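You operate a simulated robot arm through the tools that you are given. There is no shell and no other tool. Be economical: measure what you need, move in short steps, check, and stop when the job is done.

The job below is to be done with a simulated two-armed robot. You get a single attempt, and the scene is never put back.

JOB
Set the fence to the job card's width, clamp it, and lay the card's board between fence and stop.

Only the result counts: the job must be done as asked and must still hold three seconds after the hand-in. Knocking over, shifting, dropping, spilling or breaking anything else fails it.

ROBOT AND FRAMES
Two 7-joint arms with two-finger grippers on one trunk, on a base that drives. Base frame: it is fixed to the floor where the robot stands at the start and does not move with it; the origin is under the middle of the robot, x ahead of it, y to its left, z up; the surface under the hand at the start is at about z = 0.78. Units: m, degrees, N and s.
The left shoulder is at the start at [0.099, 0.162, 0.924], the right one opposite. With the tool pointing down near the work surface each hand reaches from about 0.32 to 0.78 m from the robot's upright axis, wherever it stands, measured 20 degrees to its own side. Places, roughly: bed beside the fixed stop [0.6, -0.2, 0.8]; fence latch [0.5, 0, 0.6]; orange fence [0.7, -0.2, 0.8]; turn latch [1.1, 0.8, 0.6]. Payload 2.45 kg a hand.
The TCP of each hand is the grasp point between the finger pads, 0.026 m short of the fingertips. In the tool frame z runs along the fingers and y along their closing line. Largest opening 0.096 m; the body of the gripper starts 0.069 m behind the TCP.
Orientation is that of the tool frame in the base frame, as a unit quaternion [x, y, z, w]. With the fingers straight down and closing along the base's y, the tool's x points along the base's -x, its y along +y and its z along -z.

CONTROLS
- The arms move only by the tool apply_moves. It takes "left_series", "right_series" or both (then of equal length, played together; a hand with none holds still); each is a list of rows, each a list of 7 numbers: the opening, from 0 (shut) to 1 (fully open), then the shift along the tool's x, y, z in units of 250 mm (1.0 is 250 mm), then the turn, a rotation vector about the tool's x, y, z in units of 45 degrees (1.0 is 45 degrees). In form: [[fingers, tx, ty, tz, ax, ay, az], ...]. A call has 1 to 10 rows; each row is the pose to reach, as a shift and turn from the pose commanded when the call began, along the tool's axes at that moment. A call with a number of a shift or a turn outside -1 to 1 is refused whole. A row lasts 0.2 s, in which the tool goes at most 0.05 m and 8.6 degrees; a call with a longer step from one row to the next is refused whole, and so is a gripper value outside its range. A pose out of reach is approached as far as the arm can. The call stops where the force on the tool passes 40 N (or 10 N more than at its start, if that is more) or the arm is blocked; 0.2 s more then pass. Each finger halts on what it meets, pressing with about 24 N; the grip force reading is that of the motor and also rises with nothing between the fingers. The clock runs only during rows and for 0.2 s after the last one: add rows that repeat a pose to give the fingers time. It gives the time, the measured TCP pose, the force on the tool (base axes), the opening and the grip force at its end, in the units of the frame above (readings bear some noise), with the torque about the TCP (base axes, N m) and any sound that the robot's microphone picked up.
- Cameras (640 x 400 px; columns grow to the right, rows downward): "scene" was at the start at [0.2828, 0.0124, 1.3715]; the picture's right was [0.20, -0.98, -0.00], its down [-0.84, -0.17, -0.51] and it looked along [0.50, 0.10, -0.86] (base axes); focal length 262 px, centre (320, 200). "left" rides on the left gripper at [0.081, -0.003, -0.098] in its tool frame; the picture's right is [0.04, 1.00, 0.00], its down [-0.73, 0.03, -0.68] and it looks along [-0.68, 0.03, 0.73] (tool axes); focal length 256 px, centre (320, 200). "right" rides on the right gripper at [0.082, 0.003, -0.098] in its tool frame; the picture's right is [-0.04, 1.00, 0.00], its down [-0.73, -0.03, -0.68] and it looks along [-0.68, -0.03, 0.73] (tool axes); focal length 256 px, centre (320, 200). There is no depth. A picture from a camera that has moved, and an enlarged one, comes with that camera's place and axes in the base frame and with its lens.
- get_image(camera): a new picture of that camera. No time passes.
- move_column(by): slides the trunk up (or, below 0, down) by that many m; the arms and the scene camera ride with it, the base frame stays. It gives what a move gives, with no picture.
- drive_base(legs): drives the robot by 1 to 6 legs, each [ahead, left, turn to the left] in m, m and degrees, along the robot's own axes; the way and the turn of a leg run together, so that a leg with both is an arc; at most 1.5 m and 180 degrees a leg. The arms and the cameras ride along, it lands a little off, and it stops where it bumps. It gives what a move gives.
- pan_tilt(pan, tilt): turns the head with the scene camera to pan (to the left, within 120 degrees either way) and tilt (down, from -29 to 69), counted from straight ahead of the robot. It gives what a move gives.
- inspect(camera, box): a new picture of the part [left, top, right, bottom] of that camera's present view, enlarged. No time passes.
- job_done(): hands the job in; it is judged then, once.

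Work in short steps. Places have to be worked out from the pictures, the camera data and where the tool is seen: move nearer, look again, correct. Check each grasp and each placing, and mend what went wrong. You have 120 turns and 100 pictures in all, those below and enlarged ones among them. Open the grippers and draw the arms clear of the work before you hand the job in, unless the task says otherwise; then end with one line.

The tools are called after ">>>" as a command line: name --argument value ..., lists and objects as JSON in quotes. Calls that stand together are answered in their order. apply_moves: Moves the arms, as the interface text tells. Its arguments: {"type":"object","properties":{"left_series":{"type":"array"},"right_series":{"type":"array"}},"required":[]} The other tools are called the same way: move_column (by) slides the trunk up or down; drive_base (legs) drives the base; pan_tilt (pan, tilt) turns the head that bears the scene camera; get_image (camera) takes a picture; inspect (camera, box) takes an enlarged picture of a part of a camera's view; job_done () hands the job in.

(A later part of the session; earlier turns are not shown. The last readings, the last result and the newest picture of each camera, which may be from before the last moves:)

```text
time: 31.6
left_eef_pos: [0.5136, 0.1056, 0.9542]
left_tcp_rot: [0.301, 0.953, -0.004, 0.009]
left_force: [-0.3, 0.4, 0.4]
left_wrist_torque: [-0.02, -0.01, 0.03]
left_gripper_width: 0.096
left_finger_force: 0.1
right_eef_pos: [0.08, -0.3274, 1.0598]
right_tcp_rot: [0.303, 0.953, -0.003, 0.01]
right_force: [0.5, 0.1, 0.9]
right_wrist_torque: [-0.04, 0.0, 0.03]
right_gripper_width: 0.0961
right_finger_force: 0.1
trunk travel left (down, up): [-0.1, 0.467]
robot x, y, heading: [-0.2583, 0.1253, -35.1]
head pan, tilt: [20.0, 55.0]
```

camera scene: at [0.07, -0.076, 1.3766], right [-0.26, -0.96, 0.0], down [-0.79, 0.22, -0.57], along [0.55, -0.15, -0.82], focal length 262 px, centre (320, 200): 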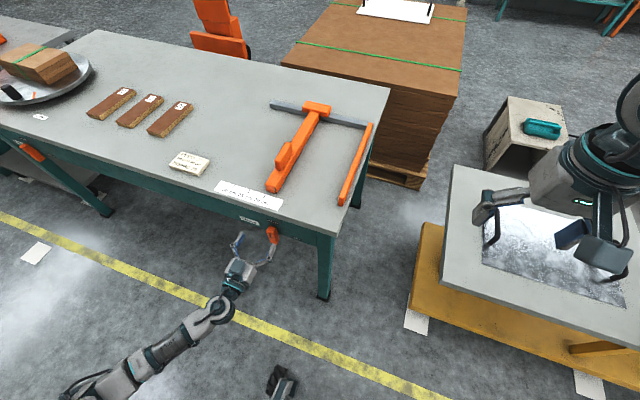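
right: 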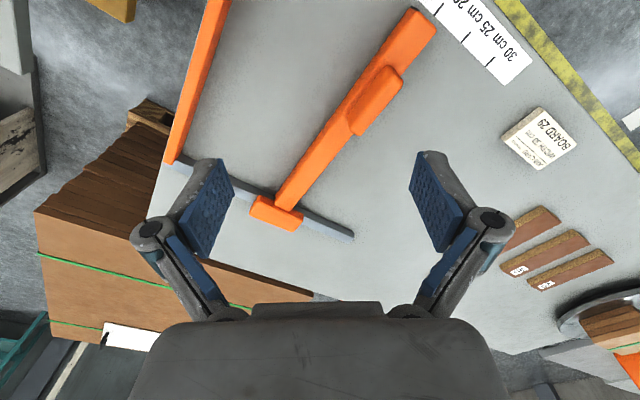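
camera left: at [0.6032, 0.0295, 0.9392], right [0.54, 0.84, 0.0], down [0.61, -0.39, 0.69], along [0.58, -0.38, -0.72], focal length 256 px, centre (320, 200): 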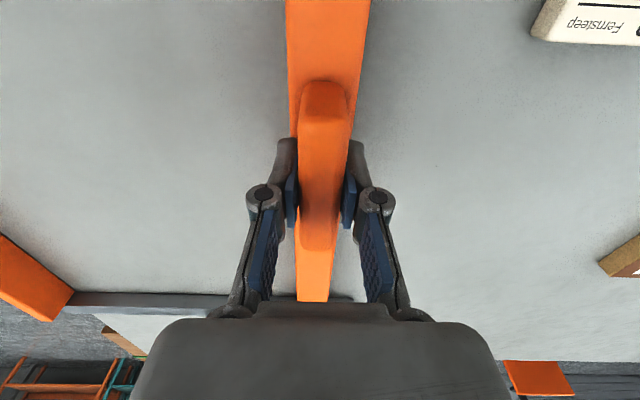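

The fence stayed put. I pitch the left hand level again, roll it 90° and bring it down in front of the latch.

>>> apply_moves --left_series '[[1, 0.06, -0.09, 0, 0, -0.17, 0], [1, 0.12, -0.18, 0, 0, -0.34, 0], [1, 0.18, -0.27, 0, 0, -0.51, 0], [1, 0.24, -0.36, 0, 0, -0.68, 0], [1, 0.28, -0.44, 0, 0, -0.85, 0], [1, 0.28, -0.52, 0, 0, -1, 0]]'

>>> apply_moves --left_series '[[1, 0, 0, 0, 0, -0.17, 0], [1, 0, 0, 0, 0, -0.34, 0], [1, 0, 0, 0, 0, -0.51, 0], [1, 0, 0, 0, 0, -0.68, 0], [1, 0, 0, 0, 0, -0.85, 0], [1, 0, 0, 0, 0, -1, 0]]'

>>> apply_moves --left_series '[[1, 0.12, 0, 0, 0, 0, 0.17], [1, 0.24, 0, 0, 0, 0, 0.34], [1, 0.36, 0, 0, 0, 0, 0.51], [1, 0.48, 0, 0, 0, 0, 0.68], [1, 0.6, 0, 0, 0, 0, 0.85], [1, 0.7, 0, 0, 0, 0, 1]]'

>>> apply_moves --left_series '[[1, 0.08, -0.08, 0, 0, 0, 0.17], [1, 0.16, -0.16, 0, 0, 0, 0.34], [1, 0.24, -0.24, 0, 0, 0, 0.51], [1, 0.32, -0.32, 0, 0, 0, 0.68], [1, 0.4, -0.4, 0, 0, 0, 0.85], [1, 0.4525, -0.4525, 0, 0, 0, 1]]'

>>> get_image --camera "left"

```text
time: 33.0
left_eef_pos: [0.3767, 0.044, 0.9562]
left_tcp_rot: [0.276, 0.876, -0.12, 0.376]
left_force: [-0.3, 0.6, -0.6]
left_wrist_torque: [0.02, 0.01, 0.02]
left_gripper_width: 0.0958
left_finger_force: 0.0
right_eef_pos: [0.0766, -0.3215, 1.0639]
right_tcp_rot: [0.302, 0.953, -0.003, 0.012]
right_force: [-0.8, 0.5, 0.3]
right_wrist_torque: [0.03, 0.0, 0.04]
right_gripper_width: 0.0961
right_finger_force: 0.0
trunk travel left (down, up): [-0.1, 0.467]
robot x, y, heading: [-0.257, 0.1283, -35.3]
head pan, tilt: [20.0, 55.0]
```

```text
time: 34.4
left_eef_pos: [0.377, 0.0439, 0.9552]
left_tcp_rot: [0.21, 0.666, -0.217, 0.682]
left_force: [0.3, -0.8, 0.2]
left_wrist_torque: [0.03, 0.01, 0.0]
left_gripper_width: 0.0963
left_finger_force: 0.2
right_eef_pos: [0.0769, -0.3223, 1.0637]
right_tcp_rot: [0.303, 0.953, -0.005, 0.011]
right_force: [0.2, -0.3, -0.7]
right_wrist_torque: [0.0, 0.02, -0.01]
right_gripper_width: 0.0959
right_finger_force: 0.0
trunk travel left (down, up): [-0.1, 0.467]
robot x, y, heading: [-0.2551, 0.1277, -35.2]
head pan, tilt: [20.0, 55.0]
```

```text
time: 35.8
left_eef_pos: [0.3802, 0.0407, 0.7814]
left_tcp_rot: [0.45, 0.534, 0.061, 0.713]
left_force: [0.1, 0.3, -0.7]
left_wrist_torque: [0.03, 0.01, 0.0]
left_gripper_width: 0.0961
left_finger_force: 0.0
right_eef_pos: [0.0763, -0.3225, 1.0643]
right_tcp_rot: [0.302, 0.953, -0.005, 0.012]
right_force: [0.2, -1.5, 0.3]
right_wrist_torque: [-0.03, 0.01, 0.01]
right_gripper_width: 0.0962
right_finger_force: 0.2
trunk travel left (down, up): [-0.1, 0.467]
robot x, y, heading: [-0.2578, 0.1253, -35.0]
head pan, tilt: [20.0, 55.0]
```

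```text
time: 37.2
left_eef_pos: [0.3831, 0.0392, 0.6205]
left_tcp_rot: [0.621, 0.322, 0.329, 0.635]
left_force: [-0.3, 0.2, 0.1]
left_wrist_torque: [-0.02, -0.01, 0.02]
left_gripper_width: 0.0961
left_finger_force: 0.1
right_eef_pos: [0.0755, -0.3233, 1.0638]
right_tcp_rot: [0.303, 0.953, -0.003, 0.012]
right_force: [0.3, -1.2, -0.5]
right_wrist_torque: [0.0, -0.02, -0.02]
right_gripper_width: 0.0959
right_finger_force: 0.2
trunk travel left (down, up): [-0.1, 0.467]
robot x, y, heading: [-0.2537, 0.1257, -35.4]
head pan, tilt: [20.0, 55.0]
```

```text
65 pictures are left
camera left: at [0.3476, 0.1619, 0.6152], right [0.0, 0.05, 1.0], down [-0.98, -0.21, 0.01], along [0.21, -0.98, 0.04], focal length 256 px, centre (320, 200)
```

left: 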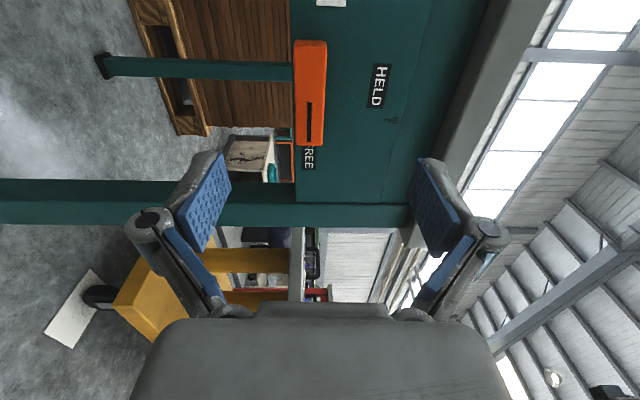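

The TCP is 112 mm straight back from the earlier grip pose. I go in and close on the bar.

>>> apply_moves --left_series '[[1, 0, -0.022, 0.15, 0, 0, 0], [1, 0, -0.022, 0.3, 0, 0, 0], [1, 0, -0.022, 0.445, 0, 0, 0], [0.5, 0, -0.022, 0.445, 0, 0, 0], [0.2, 0, -0.022, 0.445, 0, 0, 0], [0, 0, -0.022, 0.445, 0, 0, 0], [0, 0, -0.022, 0.445, 0, 0, 0], [0, 0, -0.022, 0.445, 0, 0, 0]]'

>>> get_image --camera "left"

```text
time: 39.0
left_eef_pos: [0.4723, -0.0252, 0.6142]
left_tcp_rot: [0.621, 0.324, 0.327, 0.634]
left_force: [-8.2, 3.1, -15.1]
left_wrist_torque: [0.21, 0.36, 0.19]
left_gripper_width: 0.0246
left_finger_force: 44.8
right_eef_pos: [0.0759, -0.3227, 1.0627]
right_tcp_rot: [0.303, 0.953, -0.004, 0.01]
right_force: [0.9, 0.6, 0.2]
right_wrist_torque: [-0.01, -0.01, -0.04]
right_gripper_width: 0.096
right_finger_force: 0.1
trunk travel left (down, up): [-0.1, 0.467]
robot x, y, heading: [-0.2595, 0.1229, -35.4]
head pan, tilt: [20.0, 55.0]
```

```text
64 pictures are left
camera left: at [0.4387, 0.098, 0.609], right [0.01, 0.05, 1.0], down [-0.98, -0.21, 0.02], along [0.21, -0.98, 0.04], focal length 256 px, centre (320, 200)
```

left: 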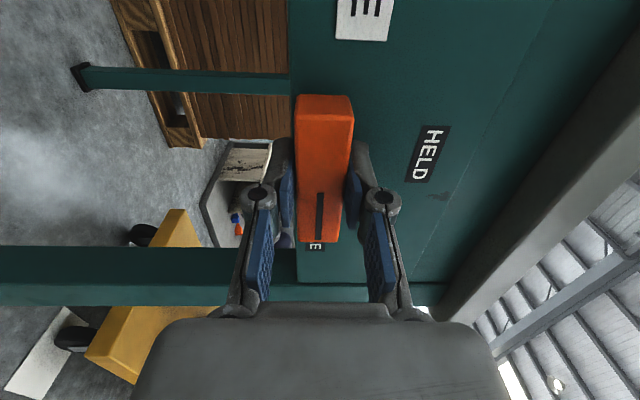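

The bar is gripped with the same framing as before. I turn it back 90° anticlockwise in two halves, with a small relief shift downward first.

>>> apply_moves --left_series '[[0, 0, -0.012, 0, 0, 0, 0], [0, 0, -0.012, 0, 0, 0, -0.18], [0, 0, -0.012, 0, 0, 0, -0.36], [0, 0, -0.012, 0, 0, 0, -0.54], [0, 0, -0.012, 0, 0, 0, -0.72], [0, 0, -0.012, 0, 0, 0, -0.9], [0, 0, -0.012, 0, 0, 0, -1]]'

>>> apply_moves --left_series '[[0, 0, 0, 0, 0, 0, -0.18], [0, 0, 0, 0, 0, 0, -0.36], [0, 0, 0, 0, 0, 0, -0.54], [0, 0, 0, 0, 0, 0, -0.72], [0, 0, 0, 0, 0, 0, -0.9], [0, 0, 0, 0, 0, 0, -1], [0, 0, 0, 0, 0, 0, -1]]'

>>> get_image --camera "left"

```text
time: 40.6
left_eef_pos: [0.4732, -0.0249, 0.6156]
left_tcp_rot: [0.449, 0.535, 0.059, 0.713]
left_force: [-17.1, 11.8, -8.1]
left_wrist_torque: [0.63, 0.87, 0.46]
left_gripper_width: 0.0245
left_finger_force: 45.1
right_eef_pos: [0.0753, -0.3227, 1.0642]
right_tcp_rot: [0.302, 0.953, -0.003, 0.012]
right_force: [0.0, 0.4, -0.3]
right_wrist_torque: [-0.02, 0.05, -0.03]
right_gripper_width: 0.096
right_finger_force: 0.1
trunk travel left (down, up): [-0.1, 0.467]
robot x, y, heading: [-0.2577, 0.1256, -34.9]
head pan, tilt: [20.0, 55.0]
```

```text
time: 42.2
left_eef_pos: [0.4741, -0.0248, 0.6158]
left_tcp_rot: [0.209, 0.666, -0.217, 0.683]
left_force: [-7.1, 15.4, -1.6]
left_wrist_torque: [0.29, 0.0, 0.22]
left_gripper_width: 0.0243
left_finger_force: 44.8
right_eef_pos: [0.0756, -0.3212, 1.0637]
right_tcp_rot: [0.302, 0.953, -0.004, 0.012]
right_force: [0.4, -0.3, -0.2]
right_wrist_torque: [-0.02, 0.02, -0.02]
right_gripper_width: 0.096
right_finger_force: 0.0
trunk travel left (down, up): [-0.1, 0.467]
robot x, y, heading: [-0.2578, 0.1252, -35.1]
head pan, tilt: [20.0, 55.0]
```

```text
63 pictures are left
camera left: at [0.3929, 0.0278, 0.5318], right [0.58, 0.82, -0.04], down [-0.55, 0.43, 0.72], along [0.6, -0.39, 0.7], focal length 256 px, centre (320, 200)
```

left: 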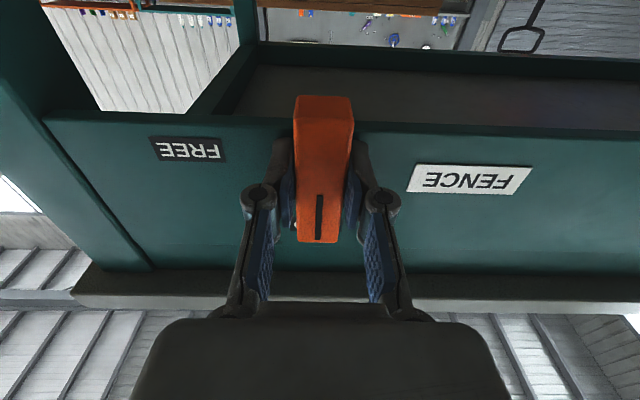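

The bar is upright at HELD again. I release, draw back and check both the latch and the fence.

>>> apply_moves --left_series '[[0.3, 0, 0, 0, 0, 0, 0], [0.6, 0, 0, 0, 0, 0, 0], [0.6, 0, 0, -0.15, 0, 0, 0], [0.8, 0, 0, -0.3, 0, 0, 0], [1, 0, 0, -0.44, 0, 0, 0]]'

>>> get_image --camera "scene"

>>> get_image --camera "left"

```text
time: 43.4
left_eef_pos: [0.3825, 0.0378, 0.6136]
left_tcp_rot: [0.211, 0.666, -0.217, 0.682]
left_force: [0.4, 0.7, -0.1]
left_wrist_torque: [0.02, 0.01, 0.0]
left_gripper_width: 0.096
left_finger_force: 0.0
right_eef_pos: [0.0737, -0.3241, 1.064]
right_tcp_rot: [0.302, 0.953, -0.003, 0.012]
right_force: [0.0, -0.9, 0.0]
right_wrist_torque: [-0.01, -0.02, -0.04]
right_gripper_width: 0.0961
right_finger_force: 0.1
trunk travel left (down, up): [-0.1, 0.467]
robot x, y, heading: [-0.2586, 0.1265, -35.1]
head pan, tilt: [20.0, 55.0]
```

```text
62 pictures are left
camera scene: at [-0.0132, -0.0179, 1.377], right [-0.26, -0.97, 0.0], down [-0.79, 0.22, -0.57], along [0.55, -0.15, -0.82], focal length 262 px, centre (320, 200)
```

scene: 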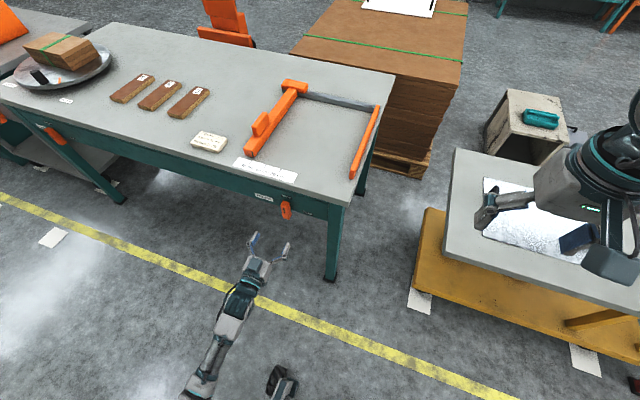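

```text
61 pictures are left
camera left: at [0.3019, 0.0896, 0.5295], right [0.58, 0.82, -0.04], down [-0.55, 0.43, 0.72], along [0.6, -0.39, 0.7], focal length 256 px, centre (320, 200)
```

left: 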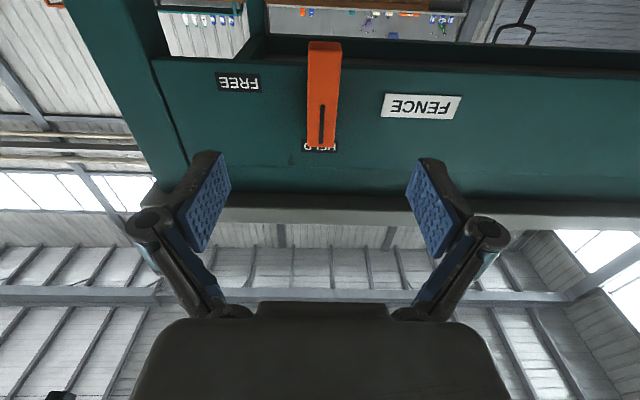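

The latch is at HELD and the fence is unmoved. Now I raise the left arm and point it down again.

>>> apply_moves --left_series '[[1, -0.16, 0, 0, 0, 0, 0], [1, -0.32, 0, 0, 0, 0, 0], [1, -0.48, 0, 0, 0, 0, 0], [1, -0.64, 0, 0, 0, 0, 0], [1, -0.8, 0, 0, 0, 0, 0], [1, -0.96, 0, 0, 0, 0, 0]]'

>>> apply_moves --left_series '[[1, -0.1, 0, 0, 0, 0.17, 0], [1, -0.2, 0, 0, 0, 0.34, 0], [1, -0.3, 0, 0, 0, 0.51, 0], [1, -0.4, 0, 0, 0, 0.68, 0], [1, -0.5, 0, 0, 0, 0.85, 0], [1, -0.6, 0, 0, 0, 1, 0]]'

>>> apply_moves --left_series '[[1, 0, 0, 0, 0, 0.17, 0], [1, 0, 0, 0, 0, 0.34, 0], [1, 0, 0, 0, 0, 0.51, 0], [1, 0, 0, 0, 0, 0.68, 0], [1, 0, 0, 0, 0, 0.85, 0], [1, 0, 0, 0, 0, 1, 0]]'

>>> drive_base --legs '[[0, 0.8, 0]]'

>>> get_image --camera "scene"

>>> get_image --camera "left"

```text
time: 44.8
left_eef_pos: [0.3786, 0.0431, 0.8542]
left_tcp_rot: [0.21, 0.667, -0.217, 0.681]
left_force: [-0.1, 0.7, 0.2]
left_wrist_torque: [0.0, 0.0, -0.02]
left_gripper_width: 0.0959
left_finger_force: 0.2
right_eef_pos: [0.0761, -0.3227, 1.0631]
right_tcp_rot: [0.302, 0.953, -0.003, 0.012]
right_force: [0.1, 0.1, -0.1]
right_wrist_torque: [-0.01, 0.0, 0.01]
right_gripper_width: 0.096
right_finger_force: 0.0
trunk travel left (down, up): [-0.1, 0.467]
robot x, y, heading: [-0.2621, 0.1291, -35.3]
head pan, tilt: [20.0, 55.0]
```

```text
time: 46.2
left_eef_pos: [0.377, 0.0447, 1.0045]
left_tcp_rot: [0.275, 0.878, -0.119, 0.374]
left_force: [-0.1, -0.2, 0.6]
left_wrist_torque: [0.0, -0.04, 0.01]
left_gripper_width: 0.0962
left_finger_force: 0.0
right_eef_pos: [0.0755, -0.3219, 1.0632]
right_tcp_rot: [0.302, 0.953, -0.004, 0.012]
right_force: [-0.2, -0.2, 0.8]
right_wrist_torque: [-0.01, 0.01, 0.02]
right_gripper_width: 0.0962
right_finger_force: 0.0
trunk travel left (down, up): [-0.1, 0.467]
robot x, y, heading: [-0.2576, 0.1314, -35.3]
head pan, tilt: [20.0, 55.0]
```

```text
time: 47.6
left_eef_pos: [0.3768, 0.0435, 1.0036]
left_tcp_rot: [0.301, 0.953, -0.003, 0.01]
left_force: [0.6, 0.4, -0.6]
left_wrist_torque: [-0.02, -0.02, 0.03]
left_gripper_width: 0.0961
left_finger_force: 0.0
right_eef_pos: [0.0758, -0.3234, 1.0635]
right_tcp_rot: [0.302, 0.953, -0.003, 0.012]
right_force: [-0.1, -1.0, -0.4]
right_wrist_torque: [0.01, -0.02, 0.02]
right_gripper_width: 0.0959
right_finger_force: 0.0
trunk travel left (down, up): [-0.1, 0.467]
robot x, y, heading: [-0.2581, 0.1282, -35.4]
head pan, tilt: [20.0, 55.0]
```

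```text
time: 51.9
left_eef_pos: [0.8346, 0.6933, 1.0045]
left_tcp_rot: [0.302, 0.953, -0.003, 0.011]
left_force: [-0.8, -0.4, 0.6]
left_wrist_torque: [-0.01, 0.0, 0.01]
left_gripper_width: 0.0959
left_finger_force: 0.1
right_eef_pos: [0.5329, 0.3279, 1.0627]
right_tcp_rot: [0.301, 0.953, -0.002, 0.012]
right_force: [0.3, -0.8, 0.1]
right_wrist_torque: [0.0, 0.03, 0.0]
right_gripper_width: 0.0961
right_finger_force: 0.0
trunk travel left (down, up): [-0.1, 0.467]
robot x, y, heading: [0.2025, 0.7829, -35.2]
head pan, tilt: [20.0, 55.0]
```

```text
60 pictures are left
camera scene: at [0.4468, 0.632, 1.3765], right [-0.26, -0.97, 0.0], down [-0.79, 0.22, -0.57], along [0.55, -0.14, -0.82], focal length 262 px, centre (320, 200)
```

scene: 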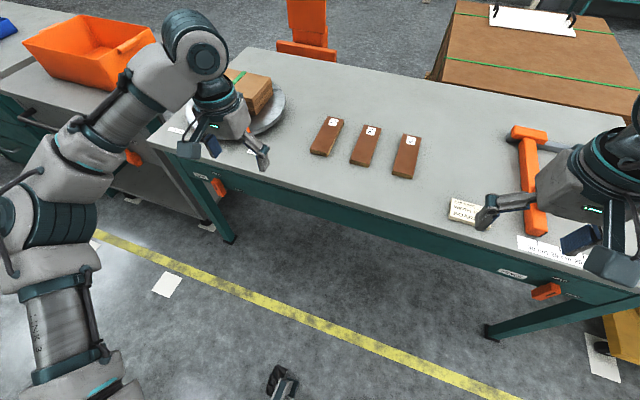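

```text
59 pictures are left
camera left: at [0.7633, 0.7395, 1.1002], right [0.54, 0.84, 0.0], down [0.6, -0.39, 0.7], along [0.59, -0.38, -0.72], focal length 256 px, centre (320, 200)
```

left: 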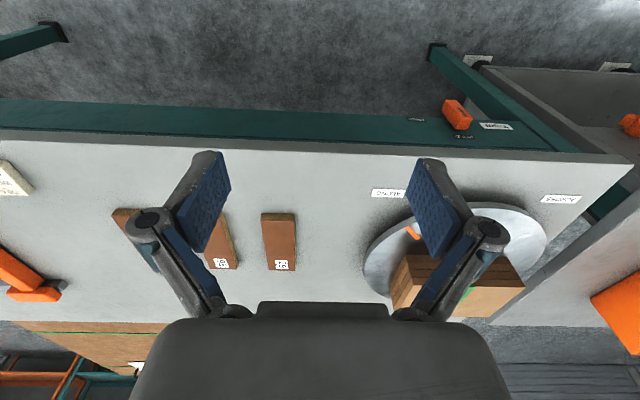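

The orange latch block looks different from this angle, so I check it and the boards up close.

>>> inspect --camera "scene" --box '[480, 230, 640, 330]'

>>> inspect --camera "scene" --box '[290, 100, 450, 200]'

>>> inspect --camera "left" --box '[200, 180, 440, 320]'

```text
4.00 times, centred on (560, 280) of scene
camera zoom: at [0.4468, 0.632, 1.3765], right [-0.26, -0.97, 0.0], down [-0.79, 0.22, -0.57], along [0.55, -0.14, -0.82], focal length 1047 px, centre (-640, -120)
```

zoom: 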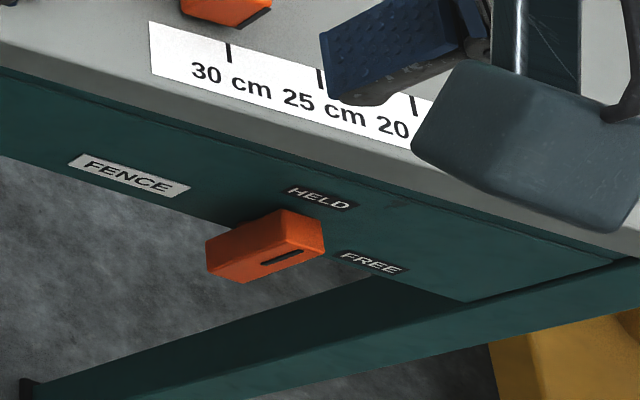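

```text
4.00 times, centred on (370, 150) of scene
camera zoom: at [0.4468, 0.632, 1.3765], right [-0.26, -0.97, 0.0], down [-0.79, 0.22, -0.57], along [0.55, -0.14, -0.82], focal length 1047 px, centre (120, 400)
```

zoom: 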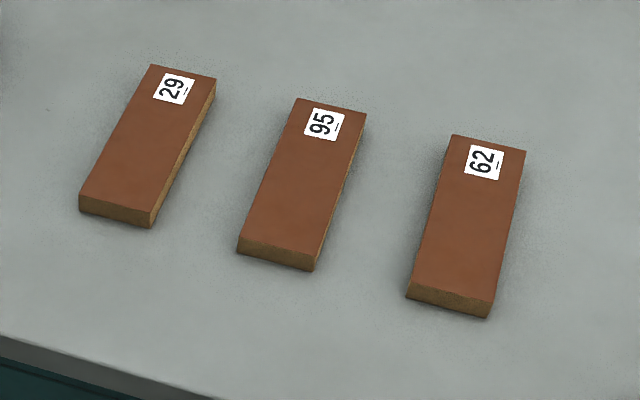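

```text
2.67 times, centred on (320, 250) of left
camera zoom: at [0.7633, 0.7395, 1.1002], right [0.54, 0.84, 0.0], down [0.6, -0.39, 0.7], along [0.59, -0.38, -0.72], focal length 683 px, centre (320, 67)
```

zoom: 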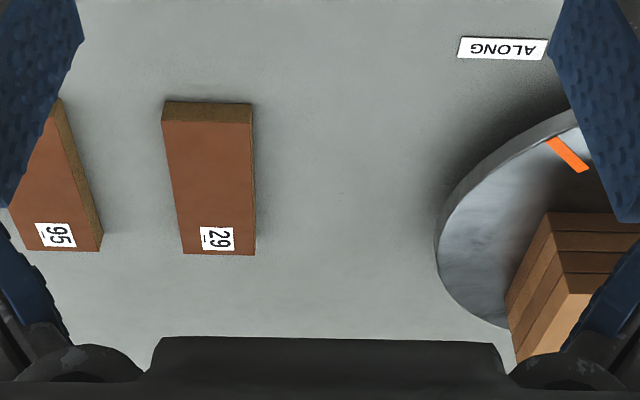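

The latch is still upright at HELD: the bench leg shows how vertical runs in this view. Board 29 lies along bench X from 0.544 to 0.707 and is about 58 mm wide, centred at Y≈0.984. I drive 0.25 m closer.

>>> drive_base --legs '[[0.25, 0, 0]]'

```text
time: 53.7
left_eef_pos: [1.0357, 0.558, 1.0071]
left_tcp_rot: [0.301, 0.954, -0.003, 0.013]
left_force: [-0.1, 0.4, -0.6]
left_wrist_torque: [0.02, 0.01, 0.01]
left_gripper_width: 0.0962
left_finger_force: 0.2
right_eef_pos: [0.734, 0.1888, 1.0666]
right_tcp_rot: [0.301, 0.954, -0.003, 0.014]
right_force: [-0.2, -0.2, 0.0]
right_wrist_torque: [0.03, 0.05, -0.02]
right_gripper_width: 0.096
right_finger_force: 0.1
trunk travel left (down, up): [-0.1, 0.467]
robot x, y, heading: [0.4058, 0.6372, -34.8]
head pan, tilt: [20.0, 55.0]
```

>>> apply_moves --left_series '[[1, -0.1, -0.07, 0.06, 0, 0, 0], [1, -0.2, -0.14, 0.14, 0, 0, 0], [1, -0.3, -0.21, 0.22, 0, 0, 0], [1, -0.4, -0.278, 0.3, 0, 0, 0], [1, -0.408, -0.278, 0.38, 0, 0, 0]]'

>>> get_image --camera "left"

>>> get_image --camera "scene"

```text
time: 54.9
left_eef_pos: [1.0775, 0.4449, 0.9166]
left_tcp_rot: [0.3, 0.954, -0.004, 0.016]
left_force: [-1.0, 0.2, 0.7]
left_wrist_torque: [0.01, 0.01, 0.0]
left_gripper_width: 0.0958
left_finger_force: 0.1
right_eef_pos: [0.7305, 0.1941, 1.0688]
right_tcp_rot: [0.301, 0.953, -0.005, 0.017]
right_force: [-0.6, 0.5, 0.1]
right_wrist_torque: [-0.01, 0.04, 0.0]
right_gripper_width: 0.0959
right_finger_force: 0.0
trunk travel left (down, up): [-0.1, 0.467]
robot x, y, heading: [0.4082, 0.6373, -35.0]
head pan, tilt: [20.0, 55.0]
```

```text
55 pictures are left
camera left: at [1.0057, 0.489, 1.0124], right [0.54, 0.84, 0.0], down [0.6, -0.38, 0.7], along [0.59, -0.38, -0.71], focal length 256 px, centre (320, 200)
```

left: 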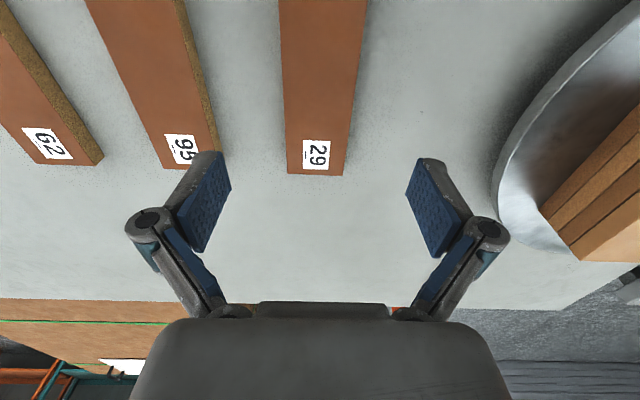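

```text
54 pictures are left
camera scene: at [0.6533, 0.4927, 1.3762], right [-0.26, -0.97, 0.0], down [-0.79, 0.21, -0.57], along [0.55, -0.15, -0.82], focal length 262 px, centre (320, 200)
```

scene: 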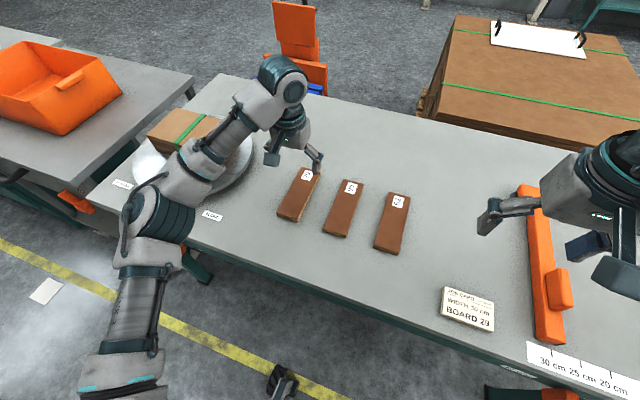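

Board 29 is centred between the fingers, and the fingers clear board 95 by nearly 4 cm. I go down 103 mm.

>>> apply_moves --left_series '[[0.9, 0, 0, 0.15, 0, 0, 0], [0.9, 0, 0, 0.3, 0, 0, 0], [0.9, 0, 0, 0.38, 0, 0, 0], [0.9, 0, 0, 0.412, 0, 0, 0]]'

>>> get_image --camera "left"

```text
time: 55.9
left_eef_pos: [1.081, 0.4416, 0.8145]
left_tcp_rot: [0.301, 0.954, -0.005, 0.016]
left_force: [0.3, -0.3, 0.0]
left_wrist_torque: [0.0, 0.0, 0.04]
left_gripper_width: 0.0866
left_finger_force: 0.1
right_eef_pos: [0.7306, 0.1934, 1.0696]
right_tcp_rot: [0.3, 0.954, -0.005, 0.017]
right_force: [0.6, 0.0, -0.4]
right_wrist_torque: [0.0, 0.02, 0.0]
right_gripper_width: 0.096
right_finger_force: 0.0
trunk travel left (down, up): [-0.1, 0.467]
robot x, y, heading: [0.4055, 0.6385, -34.8]
head pan, tilt: [20.0, 55.0]
```

```text
53 pictures are left
camera left: at [1.0089, 0.4867, 0.9097], right [0.54, 0.84, 0.0], down [0.6, -0.38, 0.7], along [0.59, -0.38, -0.71], focal length 256 px, centre (320, 200)
```

left: 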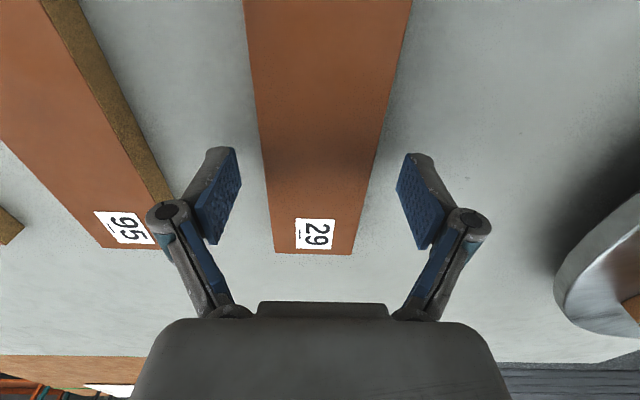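

The board is centred, tips about 8 mm above the bench. I close and lift slightly.

>>> apply_moves --left_series '[[0.6, 0, 0, 0.012, 0, 0, 0], [0.3, 0, 0, 0.012, 0, 0, 0], [0.1, 0, 0, 0.012, 0, 0, 0], [0.1, 0, 0, 0.012, 0, 0, 0], [0.1, 0, 0, 0.012, 0, 0, 0]]'

>>> apply_moves --left_series '[[0.1, 0, 0, -0.08, 0, 0, 0], [0.1, 0, 0, -0.2, 0, 0, 0]]'

>>> get_image --camera "left"

```text
time: 57.1
left_eef_pos: [1.0804, 0.441, 0.8132]
left_tcp_rot: [0.301, 0.954, -0.006, 0.017]
left_force: [4.3, -1.8, 11.4]
left_wrist_torque: [0.01, -0.04, -0.22]
left_gripper_width: 0.0596
left_finger_force: 24.0
right_eef_pos: [0.7304, 0.1935, 1.0688]
right_tcp_rot: [0.301, 0.953, -0.004, 0.017]
right_force: [-0.4, 0.2, -0.2]
right_wrist_torque: [-0.02, 0.03, 0.01]
right_gripper_width: 0.0962
right_finger_force: 0.0
trunk travel left (down, up): [-0.1, 0.467]
robot x, y, heading: [0.4019, 0.639, -35.0]
head pan, tilt: [20.0, 55.0]
```

```text
time: 57.7
left_eef_pos: [1.0778, 0.4435, 0.8635]
left_tcp_rot: [0.3, 0.954, -0.005, 0.016]
left_force: [-0.9, -0.1, -0.7]
left_wrist_torque: [-0.03, 0.0, -0.01]
left_gripper_width: 0.0445
left_finger_force: 12.6
right_eef_pos: [0.7292, 0.1938, 1.0702]
right_tcp_rot: [0.3, 0.954, -0.004, 0.018]
right_force: [0.3, 0.1, 0.7]
right_wrist_torque: [0.03, -0.02, 0.02]
right_gripper_width: 0.0962
right_finger_force: 0.2
trunk travel left (down, up): [-0.1, 0.467]
robot x, y, heading: [0.4026, 0.6374, -35.0]
head pan, tilt: [20.0, 55.0]
```

```text
52 pictures are left
camera left: at [1.006, 0.489, 0.9579], right [0.54, 0.84, 0.0], down [0.6, -0.38, 0.7], along [0.59, -0.38, -0.71], focal length 256 px, centre (320, 200)
```

left: 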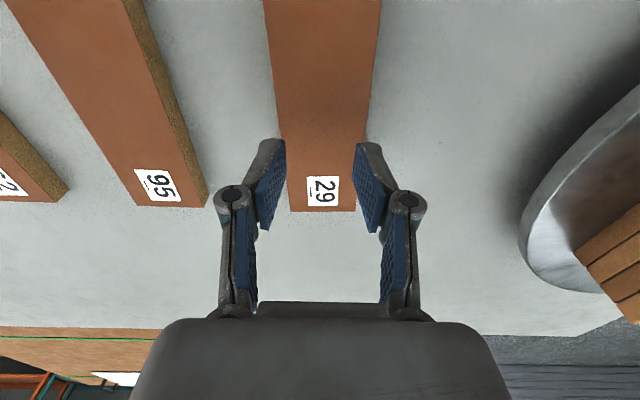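

The board slipped out and stayed on the bench. I open, go slightly lower with full closing force this time, and let the fingers settle before lifting.

>>> apply_moves --left_series '[[0.5, 0, 0, 0, 0, 0, 0], [0.9, 0, 0, 0.0, 0, 0, 0], [0.9, 0, 0, 0.06, 0, 0, 0], [0.9, 0, 0, 0.14, 0, 0, 0], [0.9, 0, 0, 0.2, 0, 0, 0], [0.9, 0, 0, 0.225, 0, 0, 0], [0.9, 0, 0, 0.225, 0, 0, 0]]'

>>> get_image --camera "left"

```text
time: 59.3
left_eef_pos: [1.0809, 0.4399, 0.806]
left_tcp_rot: [0.301, 0.954, -0.006, 0.017]
left_force: [-0.1, 0.4, -0.1]
left_wrist_torque: [0.01, -0.02, 0.03]
left_gripper_width: 0.0866
left_finger_force: 0.0
right_eef_pos: [0.7306, 0.1934, 1.0687]
right_tcp_rot: [0.301, 0.954, -0.006, 0.016]
right_force: [-0.2, 0.0, 0.5]
right_wrist_torque: [0.01, 0.0, 0.02]
right_gripper_width: 0.0959
right_finger_force: 0.1
trunk travel left (down, up): [-0.1, 0.467]
robot x, y, heading: [0.4048, 0.6346, -35.0]
head pan, tilt: [20.0, 55.0]
```

```text
51 pictures are left
camera left: at [1.0078, 0.4866, 0.9012], right [0.54, 0.84, 0.0], down [0.6, -0.38, 0.7], along [0.59, -0.38, -0.71], focal length 256 px, centre (320, 200)
```

left: 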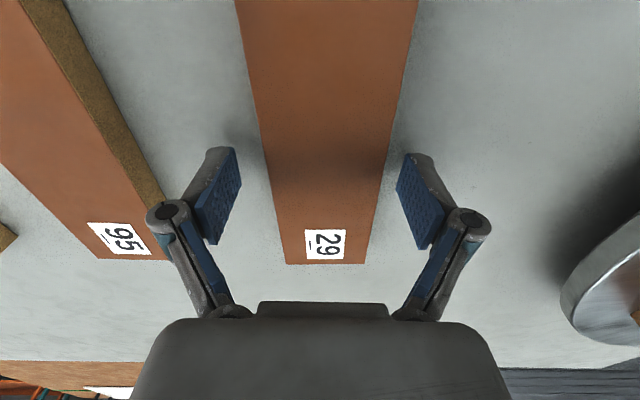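

No table contact yet at tip z≈0.780, so I feel a little lower and then close fully.

>>> apply_moves --left_series '[[0.9, 0, 0, 0.006, 0, 0, 0], [0.9, 0, 0, 0.012, 0, 0, 0], [0.9, 0, 0, 0.012, 0, 0, 0]]'

```text
time: 60.1
left_eef_pos: [1.0802, 0.4408, 0.8032]
left_tcp_rot: [0.301, 0.954, -0.005, 0.016]
left_force: [0.8, -0.3, 0.4]
left_wrist_torque: [0.01, 0.02, 0.0]
left_gripper_width: 0.0861
left_finger_force: 0.0
right_eef_pos: [0.732, 0.1931, 1.0685]
right_tcp_rot: [0.3, 0.954, -0.005, 0.017]
right_force: [-0.8, -0.3, -0.7]
right_wrist_torque: [0.0, 0.0, 0.0]
right_gripper_width: 0.0962
right_finger_force: 0.0
trunk travel left (down, up): [-0.1, 0.467]
robot x, y, heading: [0.4045, 0.6376, -34.8]
head pan, tilt: [20.0, 55.0]
```

>>> apply_moves --left_series '[[0.6, 0, 0, 0, 0, 0, 0], [0.3, 0, 0, 0, 0, 0, 0], [0, 0, 0, 0, 0, 0, 0], [0, 0, 0, 0, 0, 0, 0], [0, 0, 0, 0, 0, 0, 0], [0, 0, 0, 0, 0, 0, 0]]'

>>> get_image --camera "left"

```text
time: 61.5
left_eef_pos: [1.0802, 0.4418, 0.8034]
left_tcp_rot: [0.301, 0.954, -0.005, 0.016]
left_force: [-0.3, -0.3, 2.1]
left_wrist_torque: [-0.03, -0.01, 0.16]
left_gripper_width: 0.0604
left_finger_force: 24.0
right_eef_pos: [0.73, 0.1926, 1.0697]
right_tcp_rot: [0.301, 0.954, -0.006, 0.016]
right_force: [0.2, -0.3, -0.2]
right_wrist_torque: [0.04, -0.02, -0.01]
right_gripper_width: 0.0961
right_finger_force: 0.1
trunk travel left (down, up): [-0.1, 0.467]
robot x, y, heading: [0.4061, 0.6375, -35.1]
head pan, tilt: [20.0, 55.0]
```

```text
50 pictures are left
camera left: at [1.0081, 0.4871, 0.8988], right [0.54, 0.84, 0.0], down [0.6, -0.38, 0.7], along [0.59, -0.38, -0.71], focal length 256 px, centre (320, 200)
```

left: 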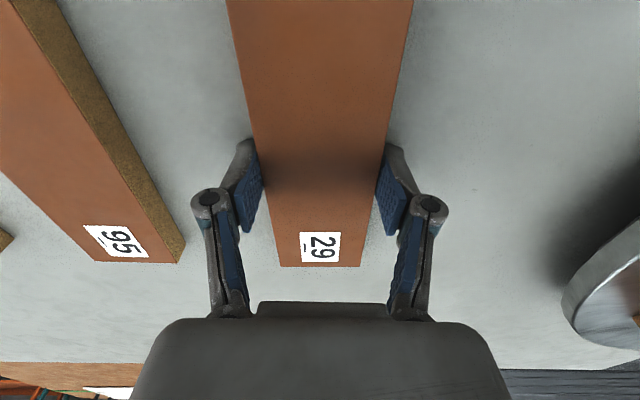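

Gripped at 60 mm with a deeper bite. I lift slowly in small steps.

>>> apply_moves --left_series '[[0, 0, 0, -0.03, 0, 0, 0], [0, 0, 0, -0.06, 0, 0, 0], [0, 0, 0, -0.1, 0, 0, 0], [0, 0, 0, -0.14, 0, 0, 0]]'

>>> get_image --camera "left"

```text
time: 62.5
left_eef_pos: [1.0803, 0.4407, 0.8377]
left_tcp_rot: [0.3, 0.954, -0.006, 0.015]
left_force: [-0.1, 0.2, -1.4]
left_wrist_torque: [0.04, 0.0, 0.01]
left_gripper_width: 0.06
left_finger_force: 24.1
right_eef_pos: [0.7311, 0.1942, 1.0695]
right_tcp_rot: [0.301, 0.953, -0.006, 0.017]
right_force: [0.3, 0.1, 0.4]
right_wrist_torque: [0.01, -0.01, 0.01]
right_gripper_width: 0.0962
right_finger_force: 0.1
trunk travel left (down, up): [-0.1, 0.467]
robot x, y, heading: [0.4032, 0.6365, -35.1]
head pan, tilt: [20.0, 55.0]
```

```text
49 pictures are left
camera left: at [1.0075, 0.487, 0.9339], right [0.54, 0.84, 0.0], down [0.6, -0.38, 0.7], along [0.59, -0.38, -0.71], focal length 256 px, centre (320, 200)
```

left: 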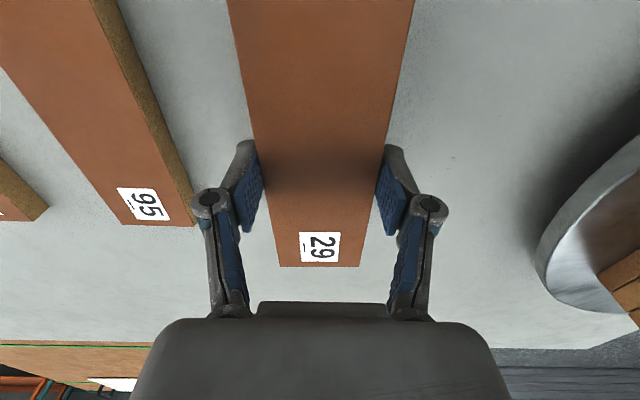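

The board is held. I raise it well clear of the fence lug and drive right along the bench.

>>> apply_moves --left_series '[[0, 0, 0, -0.12, 0, 0, 0], [0, 0, 0, -0.24, 0, 0, 0], [0, 0, 0, -0.36, 0, 0, 0], [0, 0, 0, -0.48, 0, 0, 0], [0, 0, 0, -0.56, 0, 0, 0]]'

>>> drive_base --legs '[[0, -0.38, 0], [0, -0.38, 0]]'

>>> get_image --camera "scene"

>>> get_image --camera "left"

```text
time: 63.7
left_eef_pos: [1.0783, 0.4447, 0.9795]
left_tcp_rot: [0.301, 0.954, -0.006, 0.016]
left_force: [-0.2, 1.3, -1.3]
left_wrist_torque: [-0.01, 0.03, -0.03]
left_gripper_width: 0.0601
left_finger_force: 24.0
right_eef_pos: [0.7302, 0.1937, 1.0694]
right_tcp_rot: [0.301, 0.954, -0.004, 0.016]
right_force: [0.2, -0.1, 0.2]
right_wrist_torque: [0.0, -0.02, 0.02]
right_gripper_width: 0.0959
right_finger_force: 0.1
trunk travel left (down, up): [-0.1, 0.467]
robot x, y, heading: [0.4014, 0.6369, -34.8]
head pan, tilt: [20.0, 55.0]
```

```text
time: 68.1
left_eef_pos: [0.639, -0.183, 0.9796]
left_tcp_rot: [0.305, 0.952, -0.005, 0.016]
left_force: [-0.2, 0.4, -1.9]
left_wrist_torque: [-0.01, 0.0, -0.01]
left_gripper_width: 0.0595
left_finger_force: 23.9
right_eef_pos: [0.2892, -0.4303, 1.0683]
right_tcp_rot: [0.305, 0.952, -0.005, 0.017]
right_force: [-0.7, -1.5, 0.6]
right_wrist_torque: [-0.01, 0.0, 0.0]
right_gripper_width: 0.0959
right_finger_force: 0.1
trunk travel left (down, up): [-0.1, 0.467]
robot x, y, heading: [-0.0342, 0.0168, -35.7]
head pan, tilt: [20.0, 55.0]
```

```text
48 pictures are left
camera scene: at [0.214, -0.1308, 1.3762], right [-0.27, -0.96, 0.0], down [-0.79, 0.22, -0.57], along [0.55, -0.15, -0.82], focal length 262 px, centre (320, 200)
```

scene: 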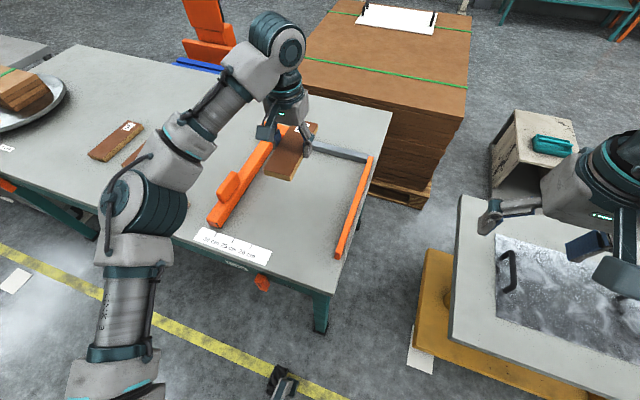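

```text
47 pictures are left
camera left: at [0.5662, -0.136, 1.0738], right [0.55, 0.84, 0.0], down [0.6, -0.39, 0.7], along [0.59, -0.39, -0.71], focal length 256 px, centre (320, 200)
```

left: 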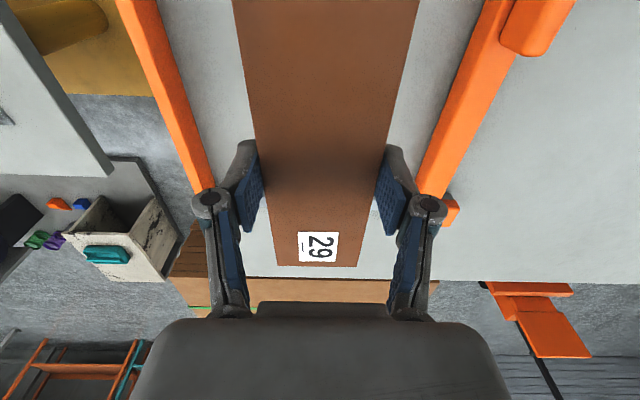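

The board hangs centred between stop and fence (TCP Y≈0.219). I pull it back 3 cm from the rail and lower to just above the grasp height.

>>> apply_moves --left_series '[[0, 0.04, 0, 0.12, 0, 0, 0], [0, 0.08, 0.01, 0.24, 0, 0, 0], [0, 0.12, 0.01, 0.36, 0, 0, 0], [0, 0.12, 0.01, 0.48, 0, 0, 0], [0, 0.12, 0.01, 0.58, 0, 0, 0], [0, 0.12, 0.01, 0.64, 0, 0, 0]]'

>>> get_image --camera "left"

>>> inspect --camera "scene" --box '[180, 100, 400, 260]'

```text
time: 69.5
left_eef_pos: [0.6168, -0.1643, 0.8195]
left_tcp_rot: [0.304, 0.952, -0.006, 0.019]
left_force: [1.2, 1.3, -2.0]
left_wrist_torque: [0.0, -0.01, 0.0]
left_gripper_width: 0.0597
left_finger_force: 23.4
right_eef_pos: [0.2847, -0.4276, 1.0725]
right_tcp_rot: [0.305, 0.952, -0.006, 0.02]
right_force: [-0.5, -0.7, -1.1]
right_wrist_torque: [0.05, 0.04, -0.04]
right_gripper_width: 0.096
right_finger_force: 0.0
trunk travel left (down, up): [-0.1, 0.467]
robot x, y, heading: [-0.0343, 0.0179, -35.4]
head pan, tilt: [20.0, 55.0]
```

```text
46 pictures are left
camera left: at [0.544, -0.1172, 0.9143], right [0.55, 0.84, 0.0], down [0.59, -0.39, 0.71], along [0.59, -0.39, -0.71], focal length 256 px, centre (320, 200)
```

left: 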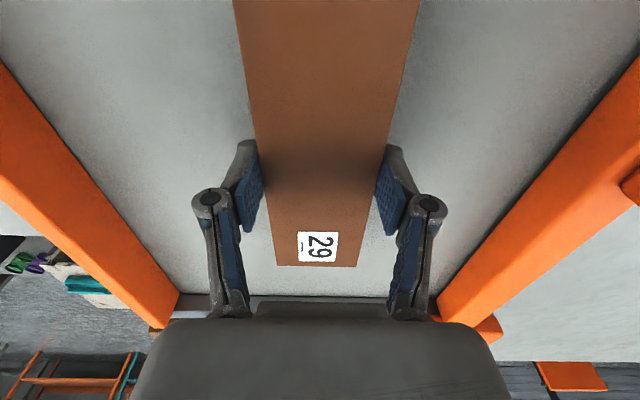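

```text
2.50 times, centred on (290, 180) of scene
camera zoom: at [0.2144, -0.1307, 1.3761], right [-0.27, -0.96, 0.0], down [-0.79, 0.22, -0.57], along [0.55, -0.15, -0.82], focal length 654 px, centre (395, 250)
```

zoom: 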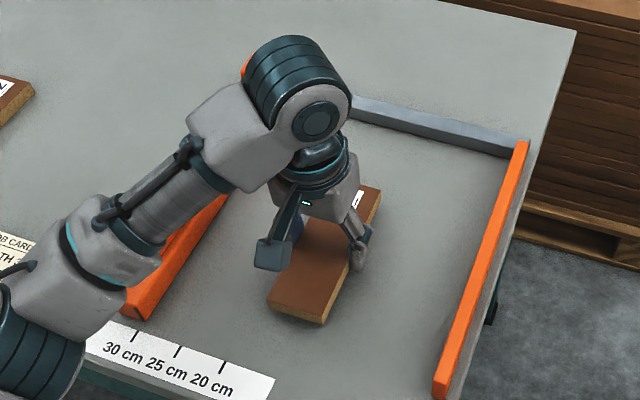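

About 15 mm remain to the bench. I set the board down gently and watch the force.

>>> apply_moves --left_series '[[0, 0, 0, 0.03, 0, 0, 0], [0, 0, 0, 0.05, 0, 0, 0], [0, 0, 0, 0.062, 0, 0, 0], [0, 0, 0, 0.068, 0, 0, 0]]'

```text
time: 70.5
left_eef_pos: [0.6172, -0.1629, 0.8061]
left_tcp_rot: [0.305, 0.952, -0.005, 0.019]
left_force: [-0.1, -0.5, 1.7]
left_wrist_torque: [0.04, 0.28, 0.12]
left_gripper_width: 0.0597
left_finger_force: 23.5
right_eef_pos: [0.2842, -0.4261, 1.072]
right_tcp_rot: [0.305, 0.952, -0.006, 0.02]
right_force: [0.1, 0.0, 0.3]
right_wrist_torque: [-0.02, 0.01, -0.01]
right_gripper_width: 0.096
right_finger_force: 0.1
trunk travel left (down, up): [-0.1, 0.467]
robot x, y, heading: [-0.0317, 0.0178, -35.5]
head pan, tilt: [20.0, 55.0]
```

Contact is felt (the force went from -2 to +1.7 N). I go 1 mm more, then open and lift straight up.

>>> apply_moves --left_series '[[0, 0, 0, 0.006, 0, 0, 0], [0.65, 0, 0, 0.006, 0, 0, 0], [0.85, 0, 0, 0.004, 0, 0, 0], [0.9, 0, 0, 0, 0, 0, 0], [0.9, 0, 0, -0.1, 0, 0, 0], [0.9, 0, 0, -0.25, 0, 0, 0], [0.9, 0, 0, -0.4, 0, 0, 0], [0.9, 0, 0, -0.55, 0, 0, 0], [1, 0, 0, -0.7, 0, 0, 0]]'

>>> drive_base --legs '[[-0.25, 0, 0]]'

>>> get_image --camera "scene"

>>> inspect --camera "scene" --box '[210, 70, 410, 240]'

```text
time: 72.5
left_eef_pos: [0.61, -0.1626, 0.9807]
left_tcp_rot: [0.304, 0.952, -0.005, 0.019]
left_force: [-0.5, 0.1, 0.0]
left_wrist_torque: [0.03, -0.02, 0.0]
left_gripper_width: 0.0958
left_finger_force: 0.0
right_eef_pos: [0.283, -0.4264, 1.0732]
right_tcp_rot: [0.304, 0.952, -0.006, 0.021]
right_force: [-0.6, -0.1, -0.6]
right_wrist_torque: [0.0, 0.0, 0.03]
right_gripper_width: 0.0959
right_finger_force: 0.0
trunk travel left (down, up): [-0.1, 0.467]
robot x, y, heading: [-0.0333, 0.0166, -35.5]
head pan, tilt: [20.0, 55.0]
```

```text
time: 74.3
left_eef_pos: [0.4074, -0.0185, 0.9802]
left_tcp_rot: [0.305, 0.952, -0.005, 0.018]
left_force: [-0.6, 0.5, 0.5]
left_wrist_torque: [-0.02, -0.03, 0.01]
left_gripper_width: 0.0961
left_finger_force: 0.0
right_eef_pos: [0.0816, -0.2822, 1.0731]
right_tcp_rot: [0.305, 0.952, -0.006, 0.02]
right_force: [-0.9, 0.1, 0.2]
right_wrist_torque: [0.02, -0.01, 0.0]
right_gripper_width: 0.096
right_finger_force: 0.0
trunk travel left (down, up): [-0.1, 0.467]
robot x, y, heading: [-0.2346, 0.1581, -35.8]
head pan, tilt: [20.0, 55.0]
```

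```text
44 pictures are left
camera scene: at [0.0105, 0.014, 1.3762], right [-0.27, -0.96, 0.0], down [-0.79, 0.22, -0.57], along [0.55, -0.15, -0.82], focal length 262 px, centre (320, 200)
```

scene: 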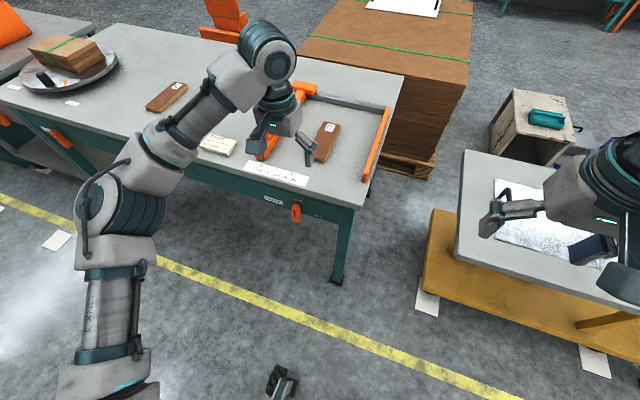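

```text
2.35 times, centred on (310, 155) of scene
camera zoom: at [0.0105, 0.014, 1.3762], right [-0.27, -0.96, 0.0], down [-0.79, 0.22, -0.57], along [0.55, -0.15, -0.82], focal length 616 px, centre (344, 306)
```

zoom: 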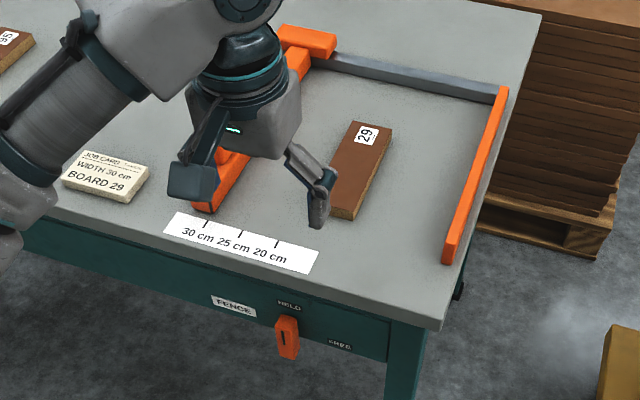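

Board 29 lies between fence and stop, and the latch is at HELD. I back off a bit more and check the pointer one last time.

>>> drive_base --legs '[[-0.15, 0, 0]]'

>>> inspect --camera "scene" --box '[230, 60, 400, 220]'

>>> inspect --camera "scene" --box '[255, 125, 305, 175]'

```text
time: 75.7
left_eef_pos: [0.2815, 0.0725, 0.9835]
left_tcp_rot: [0.305, 0.952, -0.008, 0.022]
left_force: [0.0, 0.8, -0.4]
left_wrist_torque: [-0.05, 0.03, 0.02]
left_gripper_width: 0.0961
left_finger_force: 0.1
right_eef_pos: [-0.0452, -0.191, 1.0763]
right_tcp_rot: [0.304, 0.953, -0.008, 0.022]
right_force: [-0.9, 0.1, 0.0]
right_wrist_torque: [-0.01, -0.05, 0.02]
right_gripper_width: 0.096
right_finger_force: 0.1
trunk travel left (down, up): [-0.1, 0.467]
robot x, y, heading: [-0.357, 0.2484, -35.3]
head pan, tilt: [20.0, 55.0]
```

```text
2.50 times, centred on (315, 140) of scene
camera zoom: at [-0.1111, 0.1011, 1.3762], right [-0.27, -0.96, 0.0], down [-0.79, 0.22, -0.57], along [0.55, -0.15, -0.82], focal length 654 px, centre (332, 350)
```

zoom: 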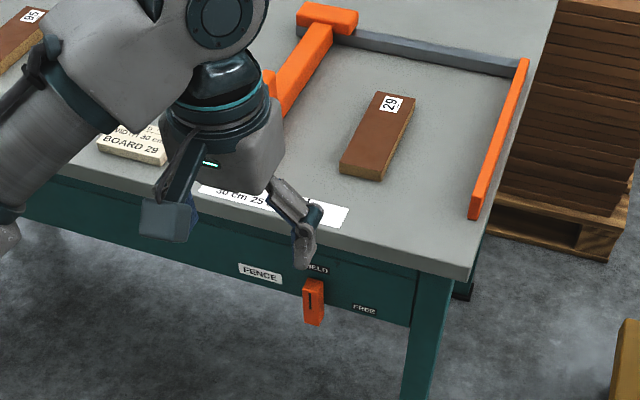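

```text
8.00 times, centred on (280, 150) of scene
camera zoom: at [-0.1111, 0.1011, 1.3762], right [-0.27, -0.96, 0.0], down [-0.79, 0.22, -0.57], along [0.55, -0.15, -0.82], focal length 2094 px, centre (640, 600)
```

zoom: 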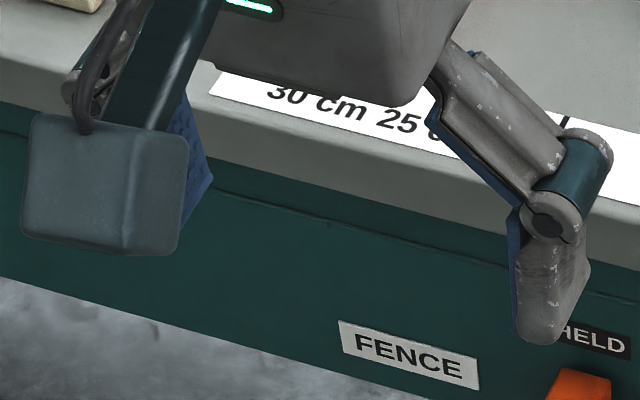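

The hand hides the tick, so I take a picture with the left wrist camera.

>>> get_image --camera "left"

```text
40 pictures are left
camera left: at [0.2088, 0.1194, 1.0778], right [0.55, 0.84, 0.0], down [0.59, -0.38, 0.71], along [0.6, -0.39, -0.7], focal length 256 px, centre (320, 200)
```

left: 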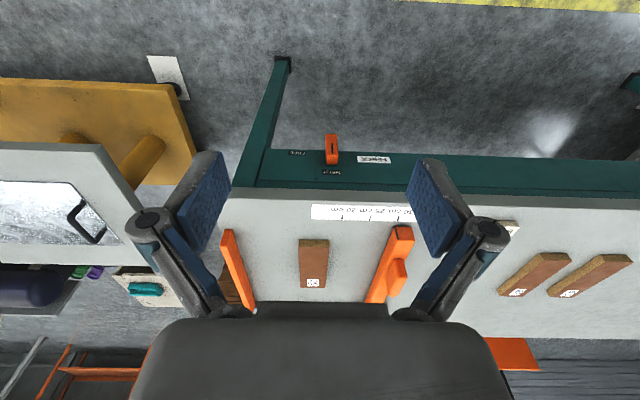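

>>> inspect --camera "left" --box '[330, 190, 430, 260]'

```text
5.71 times, centred on (380, 225) of left
camera zoom: at [0.2088, 0.1194, 1.0778], right [0.55, 0.84, 0.0], down [0.59, -0.38, 0.71], along [0.6, -0.39, -0.7], focal length 1463 px, centre (-23, 57)
```

zoom: 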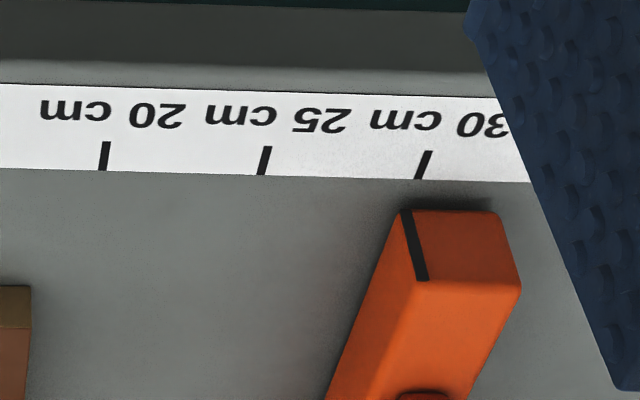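

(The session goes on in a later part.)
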